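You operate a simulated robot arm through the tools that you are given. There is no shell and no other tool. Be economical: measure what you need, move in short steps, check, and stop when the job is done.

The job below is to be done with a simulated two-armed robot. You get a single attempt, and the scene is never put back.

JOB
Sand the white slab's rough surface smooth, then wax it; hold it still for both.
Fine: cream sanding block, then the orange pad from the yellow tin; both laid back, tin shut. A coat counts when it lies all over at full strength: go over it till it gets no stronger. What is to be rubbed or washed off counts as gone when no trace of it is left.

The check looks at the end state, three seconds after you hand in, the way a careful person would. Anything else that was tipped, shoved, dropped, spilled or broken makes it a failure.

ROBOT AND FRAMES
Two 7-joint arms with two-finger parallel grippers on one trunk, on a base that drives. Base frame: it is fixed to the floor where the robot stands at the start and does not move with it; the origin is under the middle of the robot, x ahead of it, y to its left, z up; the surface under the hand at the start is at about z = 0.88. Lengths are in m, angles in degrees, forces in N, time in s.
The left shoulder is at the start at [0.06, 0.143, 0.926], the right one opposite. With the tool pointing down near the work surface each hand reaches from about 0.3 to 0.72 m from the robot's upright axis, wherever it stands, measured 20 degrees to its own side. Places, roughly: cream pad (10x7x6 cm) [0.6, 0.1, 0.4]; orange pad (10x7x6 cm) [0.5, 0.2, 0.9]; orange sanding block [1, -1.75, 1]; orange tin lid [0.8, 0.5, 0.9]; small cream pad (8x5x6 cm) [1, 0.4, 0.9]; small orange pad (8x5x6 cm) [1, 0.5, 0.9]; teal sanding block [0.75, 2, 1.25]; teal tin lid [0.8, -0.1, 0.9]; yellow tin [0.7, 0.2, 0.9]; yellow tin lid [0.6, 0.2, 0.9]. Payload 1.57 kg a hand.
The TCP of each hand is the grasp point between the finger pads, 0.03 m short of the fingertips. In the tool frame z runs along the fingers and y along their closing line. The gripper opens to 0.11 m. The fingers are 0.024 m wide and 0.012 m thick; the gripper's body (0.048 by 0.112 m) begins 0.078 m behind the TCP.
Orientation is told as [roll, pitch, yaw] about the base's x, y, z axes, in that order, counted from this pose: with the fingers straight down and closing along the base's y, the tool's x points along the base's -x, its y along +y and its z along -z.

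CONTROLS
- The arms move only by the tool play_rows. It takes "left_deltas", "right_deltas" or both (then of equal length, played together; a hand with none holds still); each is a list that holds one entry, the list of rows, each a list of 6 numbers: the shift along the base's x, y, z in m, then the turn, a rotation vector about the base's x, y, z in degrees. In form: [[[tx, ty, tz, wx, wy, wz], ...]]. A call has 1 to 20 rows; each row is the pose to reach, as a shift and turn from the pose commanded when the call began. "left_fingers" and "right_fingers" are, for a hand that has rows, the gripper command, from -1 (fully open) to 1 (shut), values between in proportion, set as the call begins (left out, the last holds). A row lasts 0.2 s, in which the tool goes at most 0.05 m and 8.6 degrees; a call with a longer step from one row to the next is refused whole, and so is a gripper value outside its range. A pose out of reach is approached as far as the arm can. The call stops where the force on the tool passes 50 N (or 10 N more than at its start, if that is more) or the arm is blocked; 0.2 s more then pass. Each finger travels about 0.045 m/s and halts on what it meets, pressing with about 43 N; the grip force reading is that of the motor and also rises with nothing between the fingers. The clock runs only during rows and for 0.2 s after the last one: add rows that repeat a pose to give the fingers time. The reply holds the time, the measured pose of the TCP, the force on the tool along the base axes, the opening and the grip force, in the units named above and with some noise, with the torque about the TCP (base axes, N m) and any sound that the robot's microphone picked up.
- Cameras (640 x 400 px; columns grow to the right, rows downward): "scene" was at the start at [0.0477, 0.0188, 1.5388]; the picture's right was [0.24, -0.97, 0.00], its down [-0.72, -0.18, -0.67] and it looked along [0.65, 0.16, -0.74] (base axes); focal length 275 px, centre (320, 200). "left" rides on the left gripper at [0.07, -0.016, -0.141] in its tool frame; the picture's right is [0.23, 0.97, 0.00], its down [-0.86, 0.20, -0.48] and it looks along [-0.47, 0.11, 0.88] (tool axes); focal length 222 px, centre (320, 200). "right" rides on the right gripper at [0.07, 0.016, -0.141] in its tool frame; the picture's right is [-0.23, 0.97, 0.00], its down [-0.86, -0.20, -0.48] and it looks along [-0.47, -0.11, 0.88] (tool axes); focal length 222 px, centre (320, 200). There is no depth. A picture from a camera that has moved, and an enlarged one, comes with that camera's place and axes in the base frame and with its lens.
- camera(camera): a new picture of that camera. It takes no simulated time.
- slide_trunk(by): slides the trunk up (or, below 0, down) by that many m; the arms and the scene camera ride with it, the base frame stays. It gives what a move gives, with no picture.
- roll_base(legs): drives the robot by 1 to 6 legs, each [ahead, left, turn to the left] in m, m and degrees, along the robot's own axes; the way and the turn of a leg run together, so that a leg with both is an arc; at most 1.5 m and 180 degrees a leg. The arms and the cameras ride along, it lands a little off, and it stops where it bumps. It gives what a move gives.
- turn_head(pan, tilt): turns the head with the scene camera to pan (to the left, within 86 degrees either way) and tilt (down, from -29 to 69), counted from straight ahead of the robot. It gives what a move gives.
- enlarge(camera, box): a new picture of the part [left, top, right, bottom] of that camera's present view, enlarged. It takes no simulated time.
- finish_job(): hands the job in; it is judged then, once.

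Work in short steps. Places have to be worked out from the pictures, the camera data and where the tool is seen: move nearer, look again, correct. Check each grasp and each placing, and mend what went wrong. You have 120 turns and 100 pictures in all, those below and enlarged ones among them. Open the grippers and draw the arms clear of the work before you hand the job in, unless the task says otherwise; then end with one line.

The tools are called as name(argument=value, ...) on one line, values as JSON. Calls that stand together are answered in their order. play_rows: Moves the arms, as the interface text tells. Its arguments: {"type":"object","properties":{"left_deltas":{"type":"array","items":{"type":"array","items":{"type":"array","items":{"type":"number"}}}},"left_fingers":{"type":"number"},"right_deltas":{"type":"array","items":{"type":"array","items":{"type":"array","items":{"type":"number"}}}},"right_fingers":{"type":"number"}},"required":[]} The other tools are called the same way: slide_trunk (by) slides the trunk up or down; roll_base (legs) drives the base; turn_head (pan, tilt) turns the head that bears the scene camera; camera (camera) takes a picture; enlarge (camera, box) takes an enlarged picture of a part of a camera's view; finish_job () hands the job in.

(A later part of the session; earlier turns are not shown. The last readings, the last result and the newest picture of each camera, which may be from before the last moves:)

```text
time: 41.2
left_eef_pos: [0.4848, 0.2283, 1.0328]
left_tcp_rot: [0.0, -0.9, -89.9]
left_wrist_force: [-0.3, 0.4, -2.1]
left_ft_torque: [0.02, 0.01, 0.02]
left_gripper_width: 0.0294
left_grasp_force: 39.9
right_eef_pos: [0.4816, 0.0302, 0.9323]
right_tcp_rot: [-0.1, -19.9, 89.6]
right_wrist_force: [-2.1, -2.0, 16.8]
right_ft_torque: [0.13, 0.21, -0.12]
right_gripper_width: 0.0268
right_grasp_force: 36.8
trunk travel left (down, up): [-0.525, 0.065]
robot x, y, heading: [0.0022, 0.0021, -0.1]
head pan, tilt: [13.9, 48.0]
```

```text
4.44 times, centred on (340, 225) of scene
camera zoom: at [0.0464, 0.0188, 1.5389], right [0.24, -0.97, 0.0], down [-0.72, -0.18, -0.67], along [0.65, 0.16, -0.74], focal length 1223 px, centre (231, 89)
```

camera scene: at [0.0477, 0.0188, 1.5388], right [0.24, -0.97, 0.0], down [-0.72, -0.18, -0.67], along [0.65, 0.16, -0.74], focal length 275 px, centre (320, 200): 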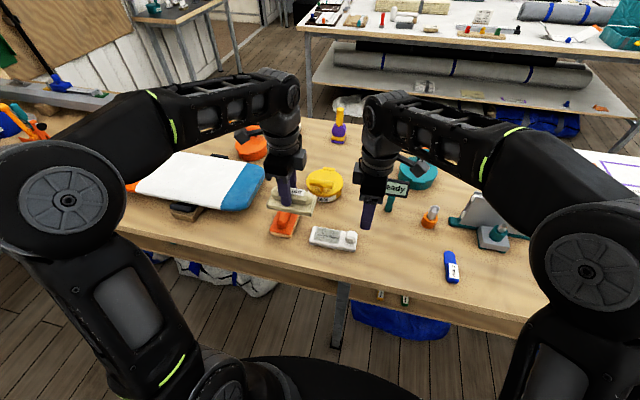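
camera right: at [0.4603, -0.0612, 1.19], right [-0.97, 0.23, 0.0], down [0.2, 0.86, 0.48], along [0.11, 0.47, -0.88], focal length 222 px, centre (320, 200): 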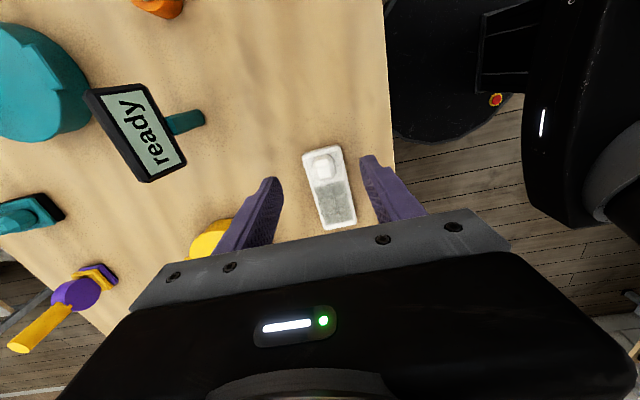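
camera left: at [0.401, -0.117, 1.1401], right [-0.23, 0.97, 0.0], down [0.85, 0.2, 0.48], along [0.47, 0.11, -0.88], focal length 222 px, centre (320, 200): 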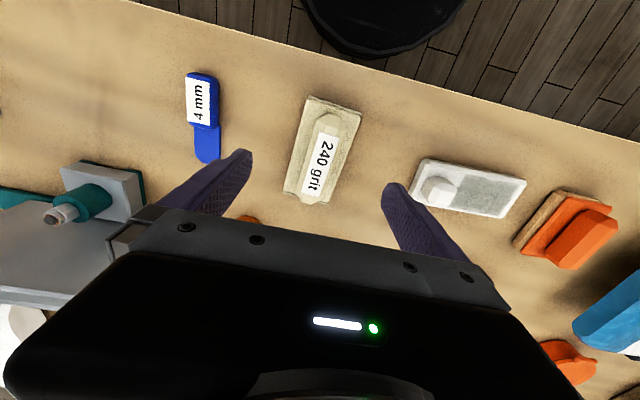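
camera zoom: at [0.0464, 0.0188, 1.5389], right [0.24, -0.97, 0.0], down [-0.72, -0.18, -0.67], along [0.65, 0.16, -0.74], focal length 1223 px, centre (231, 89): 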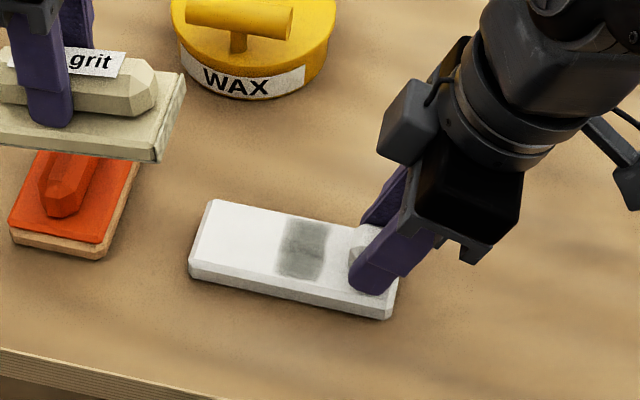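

Most of it is smooth; a strip near the knob remains, because the block was tilted ~0.9° (+y end down). I undo this tilt, slightly favouring the knob end, and go back with slow strokes.

play_rows(left_deltas=[[[0, -0.03, 0, 0.5, 0, 0], [0, -0.07, 0, 1.0, 0, 0], [0, -0.1, -0.02, 1.3, 0, 0], [0, -0.1, -0.05, 1.3, 0, 0], [0, -0.1, -0.07, 1.3, 0, 0], [0, -0.1, -0.077, 1.3, 0, 0], [0, -0.1, -0.079, 1.3, 0, 0], [0, -0.1, -0.079, 1.3, 0, 0]]])

enlarge(camera="scene", box=[280, 180, 400, 270])

```text
time: 43.0
left_eef_pos: [0.4861, 0.1272, 0.9536]
left_tcp_rot: [-0.1, 0.5, -89.8]
left_wrist_force: [-0.7, 0.2, -1.6]
left_ft_torque: [0.01, 0.04, 0.04]
left_gripper_width: 0.029
left_grasp_force: 39.3
right_eef_pos: [0.4801, 0.029, 0.9343]
right_tcp_rot: [-0.1, -19.9, 89.5]
right_wrist_force: [-2.4, 0.1, 12.4]
right_ft_torque: [0.1, 0.23, -0.05]
right_gripper_width: 0.0266
right_grasp_force: 37.8
trunk travel left (down, up): [-0.525, 0.065]
robot x, y, heading: [0.0015, 0.0023, 0.2]
head pan, tilt: [13.9, 48.0]
```

```text
4.44 times, centred on (340, 225) of scene
camera zoom: at [0.0466, 0.019, 1.5389], right [0.24, -0.97, 0.0], down [-0.72, -0.18, -0.67], along [0.65, 0.16, -0.74], focal length 1223 px, centre (231, 89)
```

zoom: 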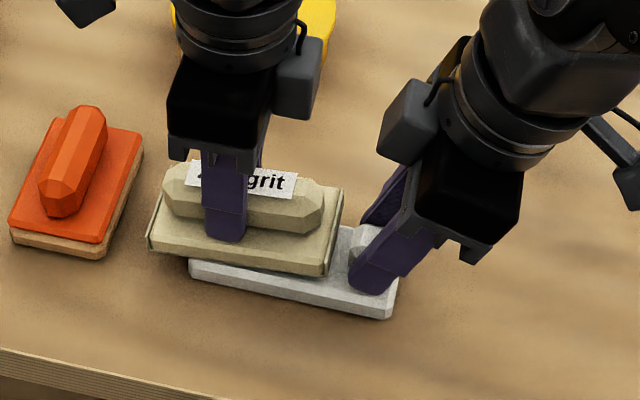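

Not yet in contact. Shift 3 mm toward the knob, press ~3 mm lower while stroking.

play_rows(left_deltas=[[[0, -0.003, -0.001, 0, 0, 0], [0, -0.003, -0.002, 0, 0, 0], [0.005, -0.003, -0.003, 0, 0, 0], [0.01, -0.003, -0.003, 0, 0, 0], [0.015, -0.003, -0.003, 0, 0, 0], [0.01, -0.003, -0.003, 0, 0, 0], [0.005, -0.003, -0.003, 0, 0, 0], [0, -0.003, -0.003, 0, 0, 0], [-0.005, -0.003, -0.003, 0, 0, 0], [-0.01, -0.003, -0.003, 0, 0, 0], [-0.015, -0.003, -0.003, 0, 0, 0], [-0.01, -0.003, -0.003, 0, 0, 0], [-0.005, -0.003, -0.003, 0, 0, 0], [0, -0.003, -0.003, 0, 0, 0]]])

```text
time: 46.0
left_eef_pos: [0.4827, 0.122, 0.9498]
left_tcp_rot: [-0.2, 0.4, -89.9]
left_wrist_force: [-25.9, -7.4, 42.5]
left_ft_torque: [0.78, 0.74, 0.22]
left_gripper_width: 0.0292
left_grasp_force: 39.8
right_eef_pos: [0.4804, 0.0282, 0.935]
right_tcp_rot: [-0.6, -19.9, 89.3]
right_wrist_force: [11.4, 5.3, -8.0]
right_ft_torque: [-0.79, 0.29, -0.8]
right_gripper_width: 0.0266
right_grasp_force: 37.5
trunk travel left (down, up): [-0.525, 0.065]
robot x, y, heading: [0.0011, -0.0012, 0.2]
head pan, tilt: [13.9, 48.0]
```

Firm contact (42 N). Lighten a little and repeat strokes in x and small ones in y, then lift and look.

play_rows(left_deltas=[[[0.005, 0, 0.0012, 0, 0, 0], [0.01, 0, 0.0012, 0, 0, 0], [0.016, 0, 0.0012, 0, 0, 0], [0.01, 0.002, 0.0012, 0, 0, 0], [0.005, 0.002, 0.0012, 0, 0, 0], [0, 0.002, 0.0012, 0, 0, 0], [-0.005, 0.002, 0.0012, 0, 0, 0], [-0.01, 0.002, 0.0012, 0, 0, 0], [-0.016, 0.002, 0.0012, 0, 0, 0], [-0.01, 0.006, 0.0012, 0, 0, 0], [-0.005, 0.01, 0.0012, 0, 0, 0], [0, 0.006, 0.0012, 0, 0, 0], [0.005, 0.002, 0.0012, 0, 0, 0], [0.01, 0.0, 0.0012, 0, 0, 0], [0.005, 0, 0.0012, 0, 0, 0], [0, 0, 0.0012, 0, 0, 0]]])

play_rows(left_deltas=[[[0, 0, 0.03, 0, 0, 0], [0, 0.03, 0.06, 0, 0, 0], [0, 0.07, 0.08, 0, 0, 0], [0, 0.1, 0.08, 0, 0, 0], [0, 0.1, 0.08, 0, 0, 0]]])

enlarge(camera="scene", box=[280, 180, 400, 270])

```text
time: 49.4
left_eef_pos: [0.4887, 0.1236, 0.9501]
left_tcp_rot: [0.1, 0.5, -89.9]
left_wrist_force: [5.7, 6.8, 10.6]
left_ft_torque: [0.62, -0.15, -0.2]
left_gripper_width: 0.0295
left_grasp_force: 39.5
right_eef_pos: [0.4811, 0.0294, 0.9346]
right_tcp_rot: [-0.1, -19.9, 89.6]
right_wrist_force: [-1.0, -10.4, 9.2]
right_ft_torque: [0.31, 0.16, -0.02]
right_gripper_width: 0.0267
right_grasp_force: 37.6
trunk travel left (down, up): [-0.525, 0.065]
robot x, y, heading: [0.0002, -0.0012, 0.1]
head pan, tilt: [13.9, 48.0]
```

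```text
time: 50.6
left_eef_pos: [0.4829, 0.2231, 1.032]
left_tcp_rot: [-0.1, 0.4, -89.9]
left_wrist_force: [0.6, -0.7, -2.0]
left_ft_torque: [0.01, -0.01, -0.03]
left_gripper_width: 0.0294
left_grasp_force: 38.5
right_eef_pos: [0.4804, 0.0308, 0.9331]
right_tcp_rot: [-0.2, -20.0, 89.5]
right_wrist_force: [-2.4, 1.4, 6.0]
right_ft_torque: [0.42, 0.28, -0.01]
right_gripper_width: 0.0266
right_grasp_force: 37.8
trunk travel left (down, up): [-0.525, 0.065]
robot x, y, heading: [-0.002, -0.0027, 0.1]
head pan, tilt: [13.9, 48.0]
```

```text
4.44 times, centred on (340, 225) of scene
camera zoom: at [0.0472, 0.0193, 1.5388], right [0.24, -0.97, 0.0], down [-0.72, -0.18, -0.67], along [0.65, 0.16, -0.74], focal length 1223 px, centre (231, 89)
```

zoom: 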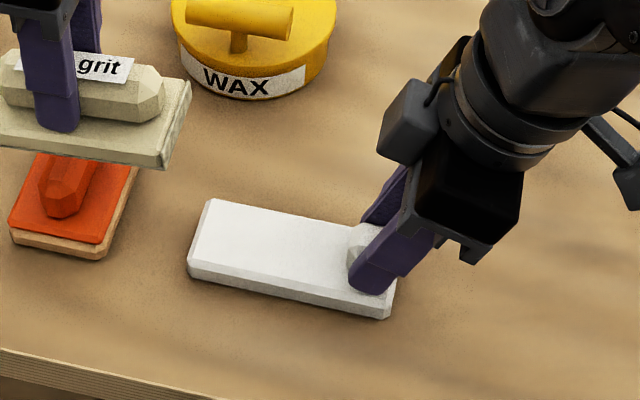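

Looks clean; take a tighter view for any trace.

enlarge(camera="scene", box=[308, 212, 360, 245])

camera(camera="left")

```text
12.12 times, centred on (334, 228) of scene
camera zoom: at [0.0472, 0.0193, 1.5388], right [0.24, -0.97, 0.0], down [-0.72, -0.18, -0.67], along [0.65, 0.16, -0.74], focal length 3336 px, centre (150, -146)
```

zoom: 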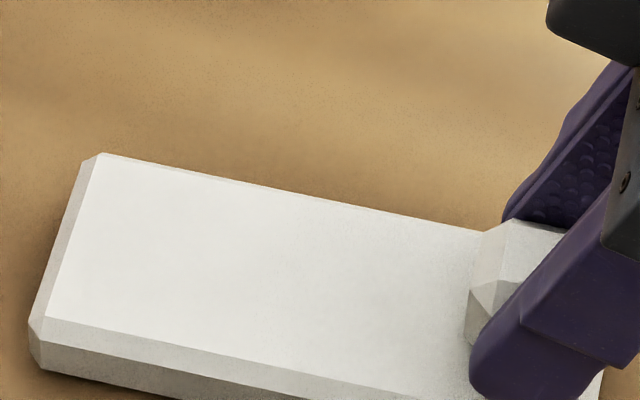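

```text
67 pictures are left
camera left: at [0.4673, 0.2921, 1.1739], right [0.97, 0.23, 0.0], down [0.2, -0.86, 0.47], along [0.11, -0.46, -0.88], focal length 222 px, centre (320, 200)
```

left: 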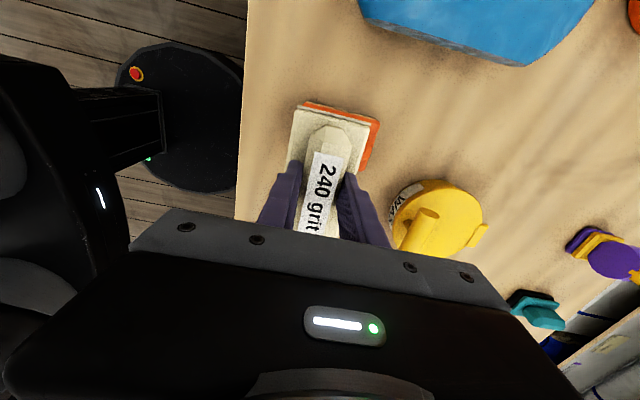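

Essentially clean; one more pass over the knob end for certainty.

play_rows(left_deltas=[[[0, -0.03, 0, 0, 0, 0], [0, -0.07, 0, 0, 0, 0], [0, -0.1, -0.02, 0, 0, 0], [0, -0.1, -0.05, 0, 0, 0], [0, -0.1, -0.075, 0, 0, 0], [0, -0.1, -0.079, 0, 0, 0], [0.005, -0.1, -0.0805, 0, 0, 0], [0.01, -0.1, -0.0805, 0, 0, 0], [0.016, -0.1, -0.0805, 0, 0, 0], [0.01, -0.1, -0.0805, 0, 0, 0], [0.005, -0.1, -0.0805, 0, 0, 0], [0, -0.1, -0.0805, 0, 0, 0], [-0.005, -0.1, -0.0805, 0, 0, 0], [-0.01, -0.1, -0.0805, 0, 0, 0], [-0.016, -0.1, -0.0805, 0, 0, 0], [-0.01, -0.1, -0.0805, 0, 0, 0], [-0.005, -0.1, -0.0805, 0, 0, 0], [0, -0.1, -0.0805, 0, 0, 0]]])

play_rows(left_deltas=[[[0.01, 0.001, 0, 0, 0, 0], [0.016, 0.002, 0, 0, 0, 0], [0.008, 0.003, 0, 0, 0, 0], [0, 0.004, 0, 0, 0, 0], [-0.008, 0.004, 0, 0, 0, 0], [-0.016, 0.004, 0, 0, 0, 0], [-0.008, 0.004, 0, 0, 0, 0], [0, 0.004, 0, 0, 0, 0], [0, 0, 0.03, 0, 0, 0], [0, 0.03, 0.06, 0, 0, 0], [0, 0.07, 0.08, 0, 0, 0], [0, 0.1, 0.08, 0, 0, 0], [0, 0.1, 0.08, 0, 0, 0]]])

enlarge(camera="scene", box=[308, 212, 360, 245])

```text
time: 54.4
left_eef_pos: [0.4874, 0.1246, 0.9496]
left_tcp_rot: [-0.1, 0.6, -89.8]
left_wrist_force: [-6.6, -0.9, 6.2]
left_ft_torque: [0.21, 0.26, 0.15]
left_gripper_width: 0.0292
left_grasp_force: 38.9
right_eef_pos: [0.4826, 0.0294, 0.9325]
right_tcp_rot: [-0.1, -19.9, 89.5]
right_wrist_force: [5.6, -1.2, 0.2]
right_ft_torque: [-0.02, 0.11, -0.62]
right_gripper_width: 0.0268
right_grasp_force: 36.8
trunk travel left (down, up): [-0.525, 0.065]
robot x, y, heading: [-0.0008, -0.0029, -0.2]
head pan, tilt: [13.9, 48.0]
```

```text
time: 57.2
left_eef_pos: [0.4844, 0.2208, 1.0274]
left_tcp_rot: [-0.1, 0.5, -89.8]
left_wrist_force: [-0.2, -0.1, -2.5]
left_ft_torque: [0.03, -0.05, 0.03]
left_gripper_width: 0.0295
left_grasp_force: 38.7
right_eef_pos: [0.482, 0.029, 0.9324]
right_tcp_rot: [-0.1, -19.9, 89.4]
right_wrist_force: [0.2, -1.5, 5.3]
right_ft_torque: [0.52, 0.12, -0.12]
right_gripper_width: 0.0265
right_grasp_force: 37.4
trunk travel left (down, up): [-0.525, 0.065]
robot x, y, heading: [-0.0009, -0.0006, 0.1]
head pan, tilt: [13.9, 48.0]
```

```text
12.12 times, centred on (334, 228) of scene
camera zoom: at [0.0476, 0.0189, 1.5388], right [0.24, -0.97, 0.0], down [-0.72, -0.18, -0.67], along [0.65, 0.16, -0.74], focal length 3336 px, centre (150, -146)
```

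zoom: 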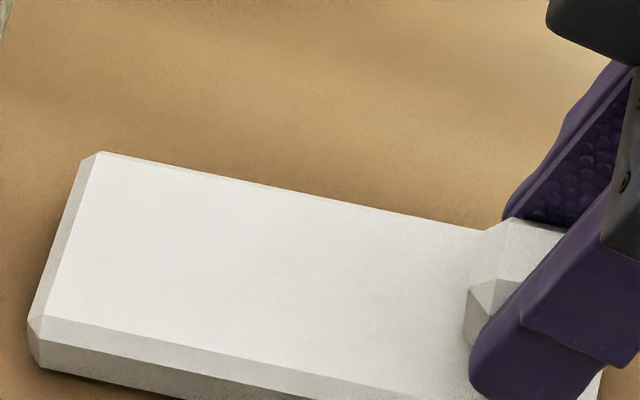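

Uniformly smooth. Release the knob, retract the right hand to its side so the left can lay the block back.

play_rows(right_deltas=[[[0, 0, 0, 0, 0, 0], [0, 0, 0, 0, 0, 0], [0, 0, 0, 0, 0, 0], [0, -0.007, 0.02, 0, 0, 0], [0, -0.02, 0.05, 0, 0, 0], [0, -0.03, 0.09, 0, 0, 0], [0, -0.05, 0.13, 0, 0, 0], [-0.01, -0.09, 0.15, 0, 0, 0], [-0.02, -0.13, 0.16, 0, 0, 0], [-0.03, -0.17, 0.16, 0, 0, 0], [-0.04, -0.21, 0.16, 0, 0, 0], [-0.04, -0.25, 0.16, 0, 0, 0], [-0.04, -0.29, 0.16, 0, 0, 0], [-0.04, -0.33, 0.16, 0, 0, 0], [-0.04, -0.36, 0.16, 0, 0, 0], [-0.04, -0.36, 0.16, 0, 0, 0]]], right_fingers=-0.2)

play_rows(left_deltas=[[[0, -0.01, 0.03, 0, 0, 7], [0, -0.03, 0.04, 0, 0, 14], [0, -0.06, 0.04, 0, 0, 21], [0, -0.09, 0.04, 0, 0, 28], [0, -0.12, 0.04, 0, 0, 35], [-0.002, -0.15, 0.04, 0, 0, 42], [-0.004, -0.18, 0.04, 0, 0, 49], [-0.006, -0.21, 0.04, 0, 0, 56], [-0.008, -0.24, 0.04, 0, 0, 63], [-0.01, -0.26, 0.04, 0, 0, 70], [-0.012, -0.29, 0.04, 0, 0, 77], [-0.014, -0.31, 0.04, 0, 0, 84], [-0.014, -0.323, 0.04, 0, 0, 90], [-0.014, -0.323, 0.0, 0, 0, 90], [-0.014, -0.323, -0.04, 0, 0, 90], [-0.014, -0.323, -0.04, 0, 0, 90]]])

camera(camera="scene")

camera(camera="left")

```text
time: 60.6
left_eef_pos: [0.4844, 0.2211, 1.0258]
left_tcp_rot: [-0.1, 0.4, -89.8]
left_wrist_force: [-0.6, 1.1, -1.7]
left_ft_torque: [-0.03, 0.02, 0.01]
left_gripper_width: 0.0292
left_grasp_force: 39.3
right_eef_pos: [0.4392, -0.324, 1.0815]
right_tcp_rot: [-0.4, -19.8, 89.6]
right_wrist_force: [-0.8, -0.1, -0.5]
right_ft_torque: [0.0, 0.01, -0.01]
right_gripper_width: 0.0662
right_grasp_force: 0.0
right hand out of reach, approached as far as the arm can: row 15, 16
trunk travel left (down, up): [-0.525, 0.065]
robot x, y, heading: [0.0023, 0.0013, -0.1]
head pan, tilt: [13.9, 48.0]
```

```text
time: 64.0
left_eef_pos: [0.4731, -0.1039, 0.9838]
left_tcp_rot: [-0.1, 0.4, 0.2]
left_wrist_force: [0.4, -0.1, -2.3]
left_ft_torque: [0.03, 0.01, 0.01]
left_gripper_width: 0.0292
left_grasp_force: 39.0
right_eef_pos: [0.4392, -0.324, 1.0817]
right_tcp_rot: [-0.5, -19.9, 89.5]
right_wrist_force: [0.0, -0.5, 0.2]
right_ft_torque: [-0.03, 0.0, -0.01]
right_gripper_width: 0.0658
right_grasp_force: 0.1
trunk travel left (down, up): [-0.525, 0.065]
robot x, y, heading: [0.0009, -0.0014, -0.3]
head pan, tilt: [13.9, 48.0]
```

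```text
65 pictures are left
camera scene: at [0.0476, 0.0192, 1.5388], right [0.24, -0.97, 0.0], down [-0.72, -0.18, -0.67], along [0.65, 0.16, -0.74], focal length 275 px, centre (320, 200)
```

scene: 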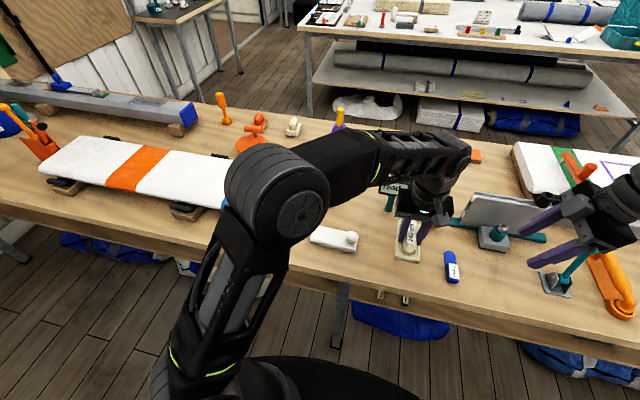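

```text
64 pictures are left
camera left: at [0.4056, -0.1201, 1.1266], right [-0.23, 0.97, 0.0], down [0.86, 0.2, 0.47], along [0.46, 0.11, -0.88], focal length 222 px, centre (320, 200)
```

left: 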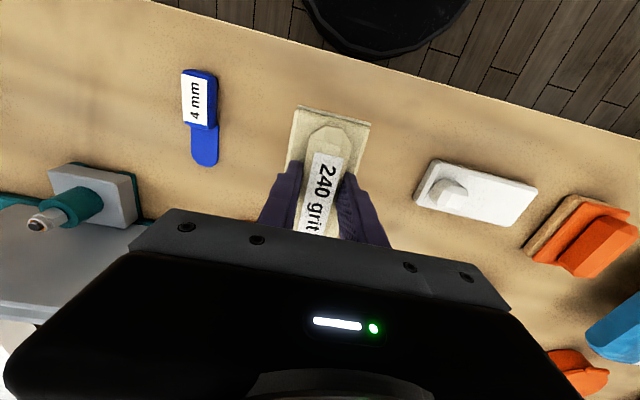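

Slab stayed in place. Lower the block to its original spot (TCP .470,-.101,.930) and release.

play_rows(left_deltas=[[[-0.002, 0.002, -0.03, 0, -0.3, 0], [-0.002, 0.002, -0.045, 0, -0.3, 0], [-0.002, 0.002, -0.05, 0, -0.3, 0], [-0.002, 0.002, -0.053, 0, -0.3, 0], [-0.002, 0.002, -0.053, 0, -0.3, 0]]])

play_rows(left_deltas=[[[0, 0, 0, 0, 0, 0], [0, 0, 0, 0, 0, 0], [0, 0, 0, 0, 0, 0], [0, 0, 0, 0, 0, 0], [0, 0, 0, 0, 0, 0], [0, 0, 0.02, 0, 0, 0], [0, 0, 0.05, 0, 0, 0], [0, 0, 0.09, 0, 0, 0], [0, 0, 0.12, 0, 0, 0]]], left_fingers=-1)

enlarge(camera="scene", box=[290, 170, 490, 295])

```text
time: 65.2
left_eef_pos: [0.4708, -0.0989, 0.9355]
left_tcp_rot: [-0.2, 0.3, 0.2]
left_wrist_force: [-0.7, 0.6, -1.8]
left_ft_torque: [0.0, 0.02, 0.06]
left_gripper_width: 0.0291
left_grasp_force: 39.0
right_eef_pos: [0.4383, -0.3227, 1.0808]
right_tcp_rot: [-0.3, -19.7, 89.6]
right_wrist_force: [-0.4, 0.1, 0.0]
right_ft_torque: [-0.01, 0.01, -0.01]
right_gripper_width: 0.0659
right_grasp_force: 0.1
trunk travel left (down, up): [-0.525, 0.065]
robot x, y, heading: [-0.002, -0.0008, -0.0]
head pan, tilt: [13.9, 48.0]
```

```text
time: 67.2
left_eef_pos: [0.4705, -0.0958, 1.0567]
left_tcp_rot: [-0.1, 0.1, 0.2]
left_wrist_force: [-0.4, 0.5, -0.3]
left_ft_torque: [0.0, -0.02, 0.01]
left_gripper_width: 0.1103
left_grasp_force: 0.2
right_eef_pos: [0.4404, -0.3251, 1.0825]
right_tcp_rot: [-0.5, -19.8, 89.5]
right_wrist_force: [1.1, 0.3, -0.4]
right_ft_torque: [-0.03, 0.02, -0.01]
right_gripper_width: 0.0661
right_grasp_force: 0.0
trunk travel left (down, up): [-0.525, 0.065]
robot x, y, heading: [-0.0006, -0.0019, -0.2]
head pan, tilt: [13.9, 48.0]
```

```text
3.20 times, centred on (390, 232) of scene
camera zoom: at [0.0475, 0.019, 1.5388], right [0.24, -0.97, 0.0], down [-0.72, -0.18, -0.67], along [0.65, 0.16, -0.74], focal length 881 px, centre (96, 96)
```

zoom: 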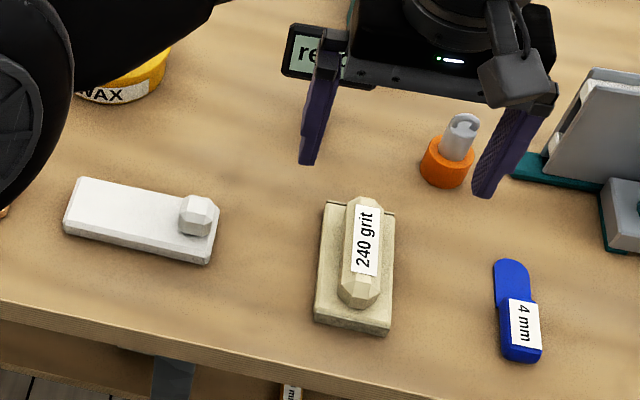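

Block back in place. Now bring the left hand near the wax tin to inspect the lid.

play_rows(left_deltas=[[[0, 0.03, 0.03, 0, 0, 0], [0.01, 0.07, 0.06, 0, 0, 0], [0.03, 0.11, 0.06, 0, 0, 0], [0.05, 0.15, 0.06, 0, 0, 0], [0.07, 0.19, 0.06, 0, 0, 0], [0.09, 0.22, 0.06, 0, 0, 0], [0.11, 0.24, 0.06, 0, 0, 0], [0.12, 0.25, 0.06, 0, 0, 0], [0.12, 0.25, 0.06, 0, 0, 0]]])

camera(camera="left")

camera(camera="scene")

enlarge(camera="scene", box=[260, 140, 380, 220])

```text
refused: row 2 steps farther than a row can; nothing moved
```

```text
62 pictures are left
camera left: at [0.4013, -0.112, 1.1979], right [-0.23, 0.97, 0.0], down [0.86, 0.2, 0.48], along [0.46, 0.11, -0.88], focal length 222 px, centre (320, 200)
```

left: 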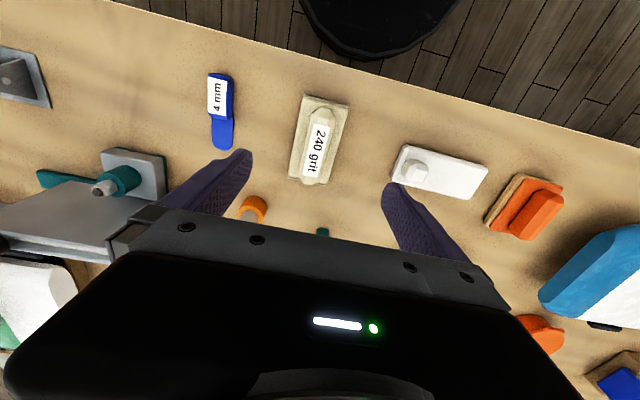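

```text
61 pictures are left
camera scene: at [0.0475, 0.019, 1.5388], right [0.24, -0.97, 0.0], down [-0.72, -0.18, -0.67], along [0.65, 0.16, -0.74], focal length 275 px, centre (320, 200)
```

scene: 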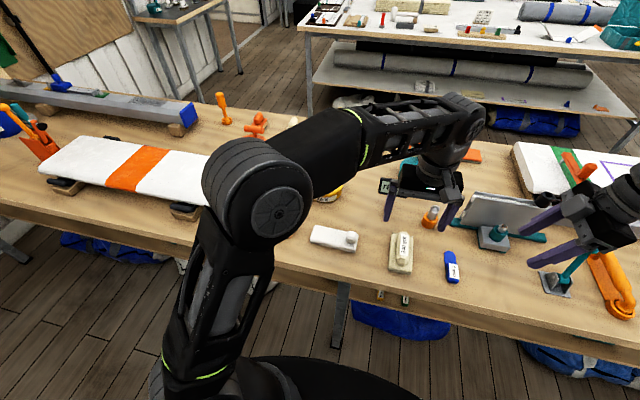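

```text
5.00 times, centred on (320, 180) of scene
camera zoom: at [0.0475, 0.019, 1.5388], right [0.24, -0.97, 0.0], down [-0.72, -0.18, -0.67], along [0.65, 0.16, -0.74], focal length 1376 px, centre (320, 300)
```

zoom: 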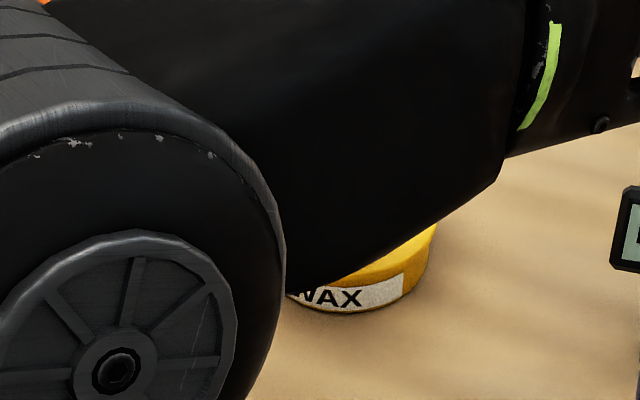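

Row 2 was a little too long; I resend with smaller steps.

play_rows(left_deltas=[[[0, 0.02, 0.03, 0, 0, 0], [0.01, 0.05, 0.06, 0, 0, 0], [0.02, 0.085, 0.06, 0, 0, 0], [0.03, 0.12, 0.06, 0, 0, 0], [0.05, 0.155, 0.06, 0, 0, 0], [0.07, 0.19, 0.06, 0, 0, 0], [0.09, 0.22, 0.06, 0, 0, 0], [0.11, 0.24, 0.06, 0, 0, 0], [0.12, 0.25, 0.06, 0, 0, 0], [0.12, 0.25, 0.06, 0, 0, 0]]])

camera(camera="left")

enlarge(camera="scene", box=[260, 140, 380, 220])

```text
time: 69.4
left_eef_pos: [0.5411, 0.1296, 1.1095]
left_tcp_rot: [-0.6, -2.7, 0.9]
left_wrist_force: [-0.3, -0.5, -1.1]
left_ft_torque: [0.0, 0.03, -0.02]
left_gripper_width: 0.11
left_grasp_force: 0.1
left hand out of reach, approached as far as the arm can: row 1, 2, 3, 4, 5, 6, 7, 8, 9, 10
right_eef_pos: [0.4398, -0.3241, 1.0811]
right_tcp_rot: [-0.4, -19.8, 89.5]
right_wrist_force: [0.3, 0.1, 0.2]
right_ft_torque: [-0.03, 0.03, 0.0]
right_gripper_width: 0.0658
right_grasp_force: 0.1
trunk travel left (down, up): [-0.525, 0.065]
robot x, y, heading: [0.0023, -0.0012, 0.1]
head pan, tilt: [13.9, 48.0]
```

```text
59 pictures are left
camera left: at [0.4651, 0.1138, 1.2484], right [-0.24, 0.97, -0.02], down [0.83, 0.22, 0.52], along [0.5, 0.11, -0.86], focal length 222 px, centre (320, 200)
```

left: 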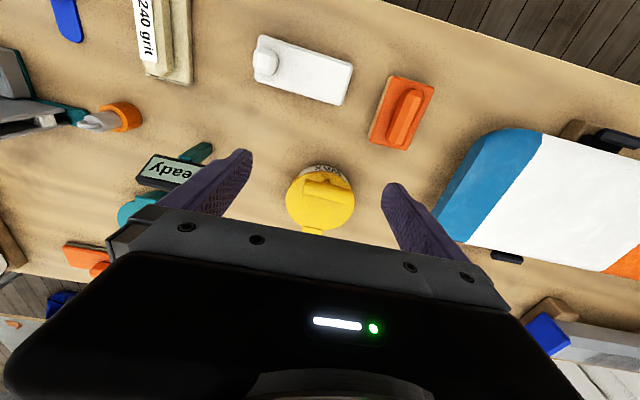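

```text
5.00 times, centred on (320, 180) of scene
camera zoom: at [0.0481, 0.0191, 1.5388], right [0.24, -0.97, 0.0], down [-0.72, -0.18, -0.67], along [0.65, 0.16, -0.74], focal length 1376 px, centre (320, 300)
```

zoom: 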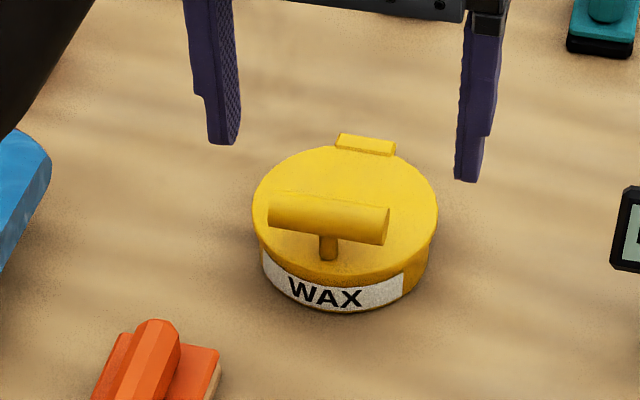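

The yellow lid is hinged at the far side (hinge ≈ (.735,.157,.92)), with a T-bar handle near the front (≈(.628,.157,.95)). Opening means swinging the bar up and back, beyond reach from here, so I'll pull the right hand in/up and drive 0.10 m ahead.

play_rows(right_deltas=[[[-0.02, 0.02, 0.03, 0, 0, 0], [-0.05, 0.04, 0.06, 0, 0, 0], [-0.08, 0.05, 0.09, 0, 0, 0], [-0.1, 0.05, 0.1, 0, 0, 0], [-0.1, 0.05, 0.1, 0, 0, 0]]])

turn_head(pan=0, tilt=69)

camera(camera="scene")

```text
time: 70.6
left_eef_pos: [0.5416, 0.1296, 1.111]
left_tcp_rot: [-0.6, -2.8, 0.8]
left_wrist_force: [0.2, -0.2, -0.2]
left_ft_torque: [0.01, -0.04, 0.02]
left_gripper_width: 0.1099
left_grasp_force: 0.1
right_eef_pos: [0.3718, -0.2551, 1.1091]
right_tcp_rot: [-0.2, -19.9, 89.6]
right_wrist_force: [0.2, 0.9, 0.4]
right_ft_torque: [-0.01, 0.03, -0.02]
right_gripper_width: 0.066
right_grasp_force: 0.0
right hand out of reach, approached as far as the arm can: row 1, 2, 3, 4, 5
trunk travel left (down, up): [-0.525, 0.065]
robot x, y, heading: [0.0003, -0.0012, -0.4]
head pan, tilt: [13.9, 48.0]
```

```text
time: 71.5
left_eef_pos: [0.5405, 0.128, 1.1099]
left_tcp_rot: [-0.6, -2.6, 0.8]
left_wrist_force: [-0.7, -0.6, -0.4]
left_ft_torque: [0.02, -0.02, 0.0]
left_gripper_width: 0.1101
left_grasp_force: 0.1
right_eef_pos: [0.3722, -0.2565, 1.1105]
right_tcp_rot: [-0.1, -19.7, 89.5]
right_wrist_force: [0.5, -0.3, 0.2]
right_ft_torque: [0.02, 0.01, -0.02]
right_gripper_width: 0.0659
right_grasp_force: 0.0
trunk travel left (down, up): [-0.525, 0.065]
robot x, y, heading: [0.0004, -0.0026, 0.2]
head pan, tilt: [0.0, 68.8]
```

```text
57 pictures are left
camera scene: at [0.0272, 0.0001, 1.5142], right [0.0, -1.0, 0.0], down [-0.93, 0.0, -0.36], along [0.36, 0.0, -0.93], focal length 275 px, centre (320, 200)
```

scene: 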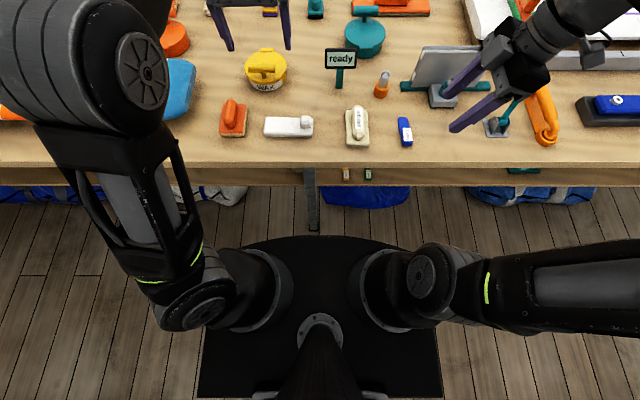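

Base front is about x .32, table leg about .46, so I drive 0.08 m ahead.

roll_base(legs=[[0.08, 0, 0]])

turn_head(pan=10, tilt=48)

camera(camera="scene")

camera(camera="left")

```text
time: 72.5
left_eef_pos: [0.6235, 0.1295, 1.1098]
left_tcp_rot: [-0.6, -2.6, 0.7]
left_wrist_force: [1.1, -0.7, 0.3]
left_ft_torque: [-0.01, 0.04, -0.01]
left_gripper_width: 0.1101
left_grasp_force: 0.1
right_eef_pos: [0.4546, -0.2557, 1.1086]
right_tcp_rot: [-0.2, -19.8, 89.5]
right_wrist_force: [0.4, 0.9, 1.2]
right_ft_torque: [-0.02, 0.02, 0.01]
right_gripper_width: 0.066
right_grasp_force: 0.0
trunk travel left (down, up): [-0.525, 0.065]
robot x, y, heading: [0.0792, -0.0002, -0.0]
head pan, tilt: [0.0, 68.8]
```

```text
time: 73.4
left_eef_pos: [0.6221, 0.1289, 1.11]
left_tcp_rot: [-0.6, -2.7, 0.7]
left_wrist_force: [0.3, -0.4, 0.0]
left_ft_torque: [0.01, 0.03, 0.04]
left_gripper_width: 0.1095
left_grasp_force: 0.0
right_eef_pos: [0.4524, -0.2562, 1.1097]
right_tcp_rot: [-0.2, -19.7, 89.4]
right_wrist_force: [-0.3, 0.4, -0.2]
right_ft_torque: [-0.01, 0.02, 0.03]
right_gripper_width: 0.0662
right_grasp_force: 0.1
trunk travel left (down, up): [-0.525, 0.065]
robot x, y, heading: [0.0814, 0.0018, 0.1]
head pan, tilt: [10.0, 48.0]
```

```text
56 pictures are left
camera scene: at [0.1299, 0.0137, 1.5388], right [0.17, -0.98, 0.0], down [-0.73, -0.13, -0.67], along [0.66, 0.12, -0.74], focal length 275 px, centre (320, 200)
```

scene: 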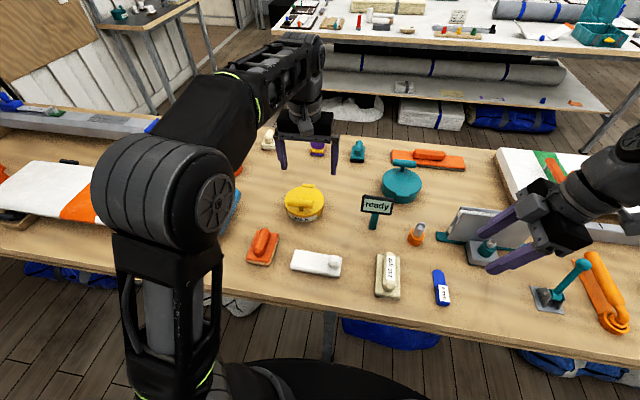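

```text
55 pictures are left
camera left: at [0.546, 0.1132, 1.2484], right [-0.24, 0.97, -0.02], down [0.83, 0.22, 0.52], along [0.51, 0.11, -0.86], focal length 222 px, centre (320, 200)
```

left: 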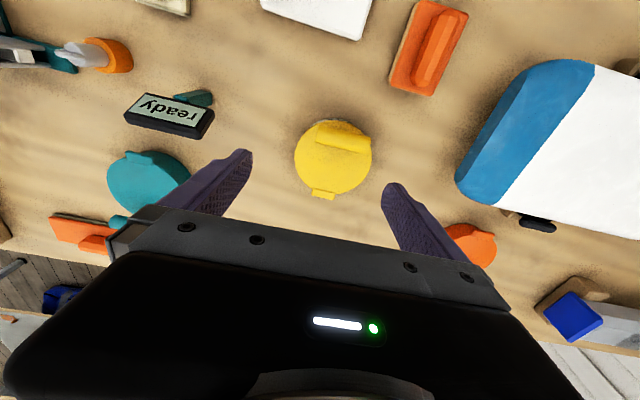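

From above: bar centre ≈(.622,.159,.963) along y, hinge ≈(.728,.157,.92). I raise the trunk for reach, then turn the left hand -90° over the bar, offset to its +y half (clear of the stem).

slide_trunk(by=0.06)

play_rows(left_deltas=[[[0, 0, -0.02, 0, 0, -8], [0, 0, -0.04, 0, 0, -16], [0, 0, -0.06, 0, 0, -24], [0, 0, -0.07, 0, 0, -32], [0, 0, -0.07, 0, 0, -40], [0, 0, -0.07, 0, 0, -48], [0, 0, -0.07, 0, 0, -56], [0, 0, -0.07, 0, 0, -64], [0, 0, -0.07, 0, 0, -72], [0, 0, -0.07, 0, 0, -80], [0, 0, -0.07, 0, 0, -88], [0, 0, -0.07, 0, 0, -90], [0, 0, -0.07, 0, 0, -90]]], left_fingers=0)

camera(camera="left")

enlarge(camera="scene", box=[230, 110, 390, 270])

```text
time: 74.4
left_eef_pos: [0.6225, 0.1292, 1.1706]
left_tcp_rot: [-0.6, -2.7, 0.7]
left_wrist_force: [-0.4, 0.0, 0.8]
left_ft_torque: [0.0, 0.04, -0.02]
left_gripper_width: 0.1098
left_grasp_force: 0.2
right_eef_pos: [0.4538, -0.2555, 1.1695]
right_tcp_rot: [-0.2, -19.8, 89.5]
right_wrist_force: [0.0, -0.8, 0.1]
right_ft_torque: [0.02, -0.01, 0.01]
right_gripper_width: 0.0659
right_grasp_force: 0.0
trunk travel left (down, up): [-0.585, 0.005]
robot x, y, heading: [0.0809, 0.004, -0.2]
head pan, tilt: [10.0, 48.0]
```

```text
time: 77.2
left_eef_pos: [0.622, 0.1285, 1.1011]
left_tcp_rot: [-0.6, -2.7, -89.4]
left_wrist_force: [-1.1, 0.0, -0.7]
left_ft_torque: [0.0, -0.04, -0.02]
left_gripper_width: 0.0549
left_grasp_force: 0.1
right_eef_pos: [0.4521, -0.2549, 1.1695]
right_tcp_rot: [-0.2, -19.8, 89.5]
right_wrist_force: [0.2, -0.5, 0.6]
right_ft_torque: [0.0, 0.01, 0.03]
right_gripper_width: 0.0661
right_grasp_force: 0.0
trunk travel left (down, up): [-0.585, 0.005]
robot x, y, heading: [0.0793, -0.0008, 0.0]
head pan, tilt: [10.0, 48.0]
```

```text
54 pictures are left
camera left: at [0.6066, 0.2044, 1.2387], right [0.97, 0.24, -0.02], down [0.21, -0.83, 0.52], along [0.1, -0.51, -0.86], focal length 222 px, centre (320, 200)
```

left: 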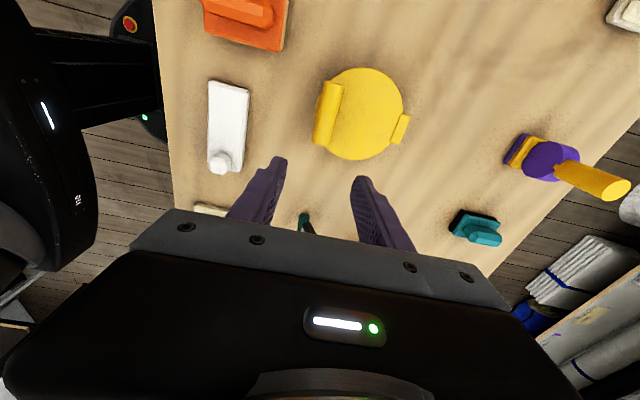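

```text
2.50 times, centred on (310, 190) of scene
camera zoom: at [0.1298, 0.0138, 1.5989], right [0.17, -0.98, 0.0], down [-0.73, -0.13, -0.67], along [0.66, 0.12, -0.74], focal length 688 px, centre (345, 225)
```

zoom: 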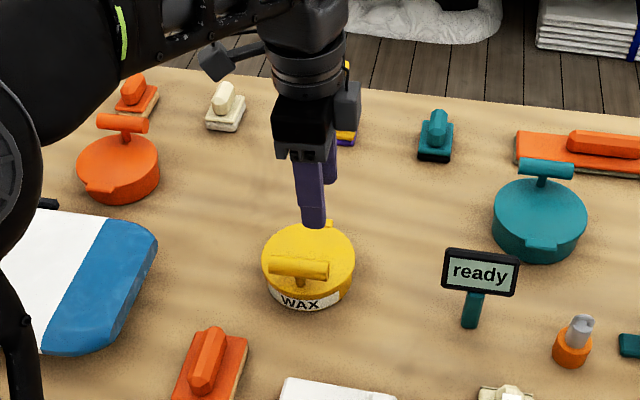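

Bar centre confirmed ≈(.620,.160). Move to (.620,.182), descend to z .967 with fingers straddling the bar.

play_rows(left_deltas=[[[0, 0.03, 0, 1.3, 0, 0], [-0.002, 0.053, -0.01, 2.7, 0, 0], [-0.002, 0.053, -0.05, 2.7, 0, 0], [-0.002, 0.053, -0.09, 2.7, 0, 0], [-0.002, 0.053, -0.115, 2.7, 0, 0], [-0.002, 0.053, -0.128, 2.7, 0, 0], [-0.002, 0.053, -0.134, 2.7, 0, 0], [-0.002, 0.053, -0.134, 2.7, 0, 0]]])

enlarge(camera="scene", box=[270, 160, 350, 220])

camera(camera="left")

```text
time: 79.0
left_eef_pos: [0.6193, 0.1814, 0.9675]
left_tcp_rot: [-0.6, 0.1, -89.3]
left_wrist_force: [-0.2, 0.2, 0.4]
left_ft_torque: [0.04, 0.02, 0.0]
left_gripper_width: 0.0549
left_grasp_force: 0.0
right_eef_pos: [0.4528, -0.2563, 1.169]
right_tcp_rot: [-0.2, -19.9, 89.5]
right_wrist_force: [-0.1, 0.3, 0.4]
right_ft_torque: [0.03, 0.0, 0.02]
right_gripper_width: 0.0659
right_grasp_force: 0.2
trunk travel left (down, up): [-0.585, 0.005]
robot x, y, heading: [0.079, -0.0001, 0.1]
head pan, tilt: [10.0, 48.0]
```

```text
6.67 times, centred on (310, 190) of scene
camera zoom: at [0.1297, 0.0138, 1.5989], right [0.17, -0.98, 0.0], down [-0.73, -0.13, -0.67], along [0.66, 0.12, -0.74], focal length 1835 px, centre (387, 267)
```

zoom: 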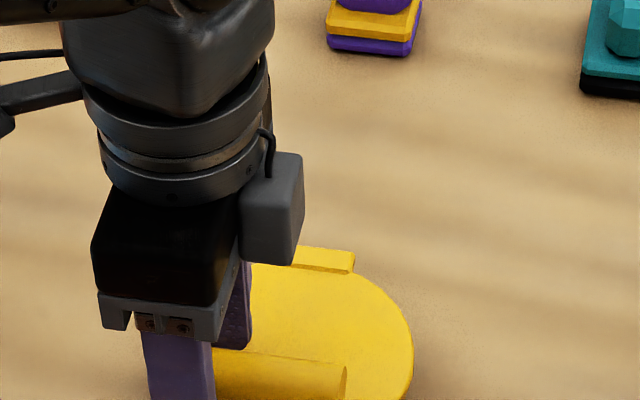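

```text
51 pictures are left
camera left: at [0.604, 0.2513, 1.1095], right [0.97, 0.24, -0.01], down [0.22, -0.85, 0.48], along [0.11, -0.46, -0.88], focal length 222 px, centre (320, 200)
```

left: 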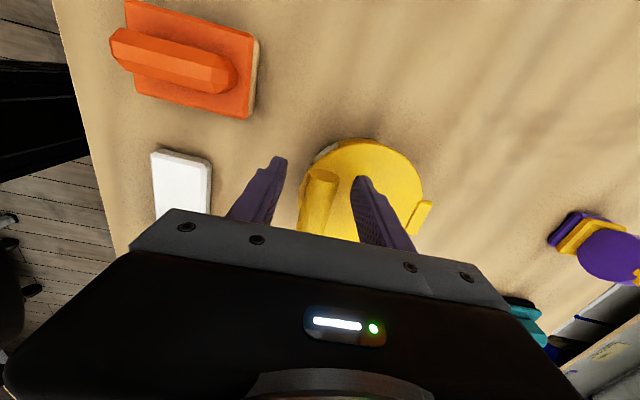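

Fingers straddle the bar's +y half. Close on it and check the width.

play_rows(left_deltas=[[[0, 0, -0.004, 0, 0, 0], [0, 0, -0.004, 0, 0, 0], [0, 0, -0.004, 0, 0, 0], [0, 0, -0.004, 0, 0, 0], [0, 0, -0.004, 0, 0, 0], [0, 0, -0.004, 0, 0, 0]]], left_fingers=1)

camera(camera="left")

```text
time: 80.4
left_eef_pos: [0.6217, 0.1817, 0.9635]
left_tcp_rot: [-0.5, 0.1, -89.4]
left_wrist_force: [12.8, 1.3, 1.2]
left_ft_torque: [0.05, -0.17, -0.45]
left_gripper_width: 0.0235
left_grasp_force: 35.1
right_eef_pos: [0.4544, -0.2552, 1.1691]
right_tcp_rot: [-0.3, -19.9, 89.5]
right_wrist_force: [-0.5, 0.7, -0.2]
right_ft_torque: [-0.03, -0.02, -0.03]
right_gripper_width: 0.0659
right_grasp_force: 0.0
trunk travel left (down, up): [-0.585, 0.005]
robot x, y, heading: [0.0794, -0.0002, 0.3]
head pan, tilt: [10.0, 48.0]
```

```text
50 pictures are left
camera left: at [0.605, 0.2509, 1.1053], right [0.97, 0.24, -0.01], down [0.21, -0.85, 0.48], along [0.11, -0.46, -0.88], focal length 222 px, centre (320, 200)
```

left: 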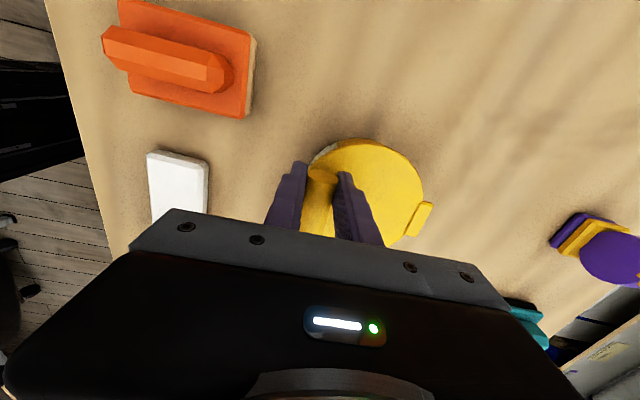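

Bar gripped (2.3 cm). Swing it about the hinge up to ~30° first, watching force.

play_rows(left_deltas=[[[0.004, 0, 0.006, 0, 0, 0], [0.009, 0, 0.0125, 0, 0, 0], [0.013, 0, 0.0215, 0, 0, 0], [0.018, 0, 0.0295, 0, 0, 0], [0.024, 0, 0.037, 0, 0, 0], [0.031, 0, 0.044, 0, 0, 0], [0.0374, 0, 0.05, 0, 0, 0], [0.0374, 0, 0.05, 0, 0, 0]]])

enlarge(camera="scene", box=[230, 110, 390, 210])

camera(camera="left")

```text
time: 82.2
left_eef_pos: [0.6535, 0.1821, 1.015]
left_tcp_rot: [-0.5, 0.1, -89.3]
left_wrist_force: [-22.7, 3.7, 23.4]
left_ft_torque: [-0.08, 0.22, -0.44]
left_gripper_width: 0.0235
left_grasp_force: 35.5
right_eef_pos: [0.4485, -0.2554, 1.1719]
right_tcp_rot: [-0.4, -19.9, 89.5]
right_wrist_force: [0.0, -0.2, 0.4]
right_ft_torque: [-0.01, -0.01, -0.05]
right_gripper_width: 0.0662
right_grasp_force: 0.1
trunk travel left (down, up): [-0.585, 0.005]
robot x, y, heading: [0.0805, 0.0012, 0.3]
head pan, tilt: [10.0, 48.0]
```

```text
4.00 times, centred on (310, 160) of scene
camera zoom: at [0.1241, 0.0135, 1.5992], right [0.17, -0.98, 0.0], down [-0.73, -0.13, -0.67], along [0.66, 0.12, -0.74], focal length 1101 px, centre (360, 360)
```

zoom: 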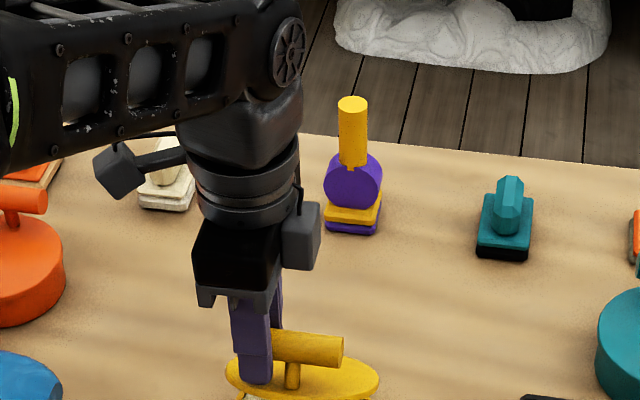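

```text
48 pictures are left
camera left: at [0.6382, 0.2507, 1.1576], right [0.97, 0.24, -0.01], down [0.21, -0.85, 0.48], along [0.11, -0.46, -0.88], focal length 222 px, centre (320, 200)
```

left: 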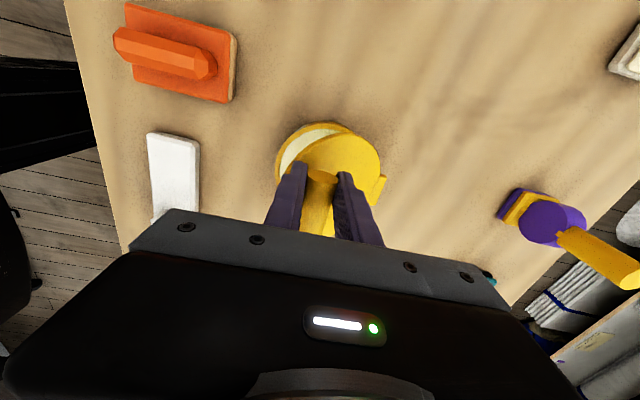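

The lid is lifting and following. The force suggests a slightly larger radius; continue the arc with correction to ~58°.

play_rows(left_deltas=[[[0.004, 0, 0.007, 0, 0, 0], [0.01, 0, 0.011, 0, 0, 0], [0.016, 0, 0.0143, 0, 0, 0], [0.0225, 0, 0.018, 0, 0, 0], [0.0295, 0, 0.0209, 0, 0, 0], [0.036, 0, 0.0236, 0, 0, 0], [0.0435, 0, 0.0263, 0, 0, 0], [0.0505, 0, 0.028, 0, 0, 0], [0.0573, 0, 0.0292, 0, 0, 0], [0.0573, 0, 0.0292, 0, 0, 0]]])

enlarge(camera="scene", box=[230, 110, 390, 210])

camera(camera="left")

```text
time: 84.4
left_eef_pos: [0.7119, 0.1813, 1.0441]
left_tcp_rot: [-0.2, 0.0, -89.3]
left_wrist_force: [-4.2, 0.1, 25.2]
left_ft_torque: [0.08, 0.0, -0.38]
left_gripper_width: 0.0231
left_grasp_force: 36.3
right_eef_pos: [0.4502, -0.2552, 1.1708]
right_tcp_rot: [-0.2, -19.9, 89.6]
right_wrist_force: [-0.7, 0.3, -1.4]
right_ft_torque: [-0.01, 0.0, -0.01]
right_gripper_width: 0.0662
right_grasp_force: 0.0
trunk travel left (down, up): [-0.585, 0.005]
robot x, y, heading: [0.0834, -0.0006, 0.1]
head pan, tilt: [10.0, 48.0]
```

```text
4.00 times, centred on (310, 160) of scene
camera zoom: at [0.1267, 0.013, 1.599], right [0.17, -0.98, 0.0], down [-0.73, -0.13, -0.67], along [0.66, 0.12, -0.74], focal length 1101 px, centre (360, 360)
```

zoom: 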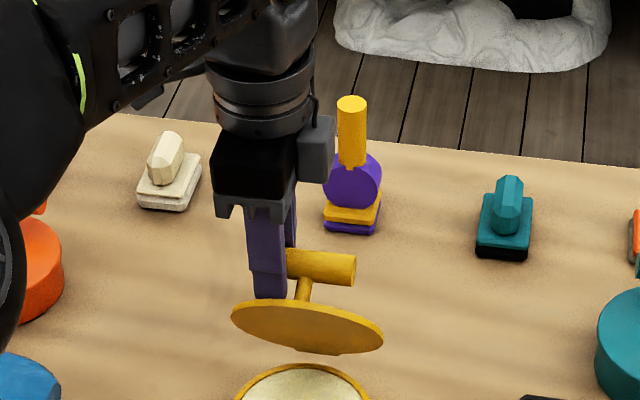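

```text
46 pictures are left
camera left: at [0.6951, 0.2507, 1.1853], right [0.97, 0.24, 0.0], down [0.21, -0.85, 0.48], along [0.11, -0.46, -0.88], focal length 222 px, centre (320, 200)
```

left: 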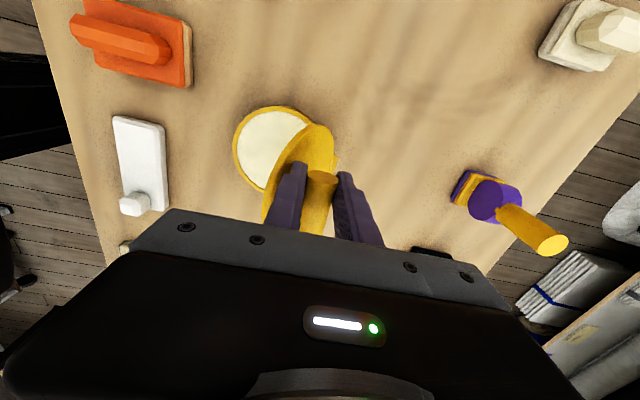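

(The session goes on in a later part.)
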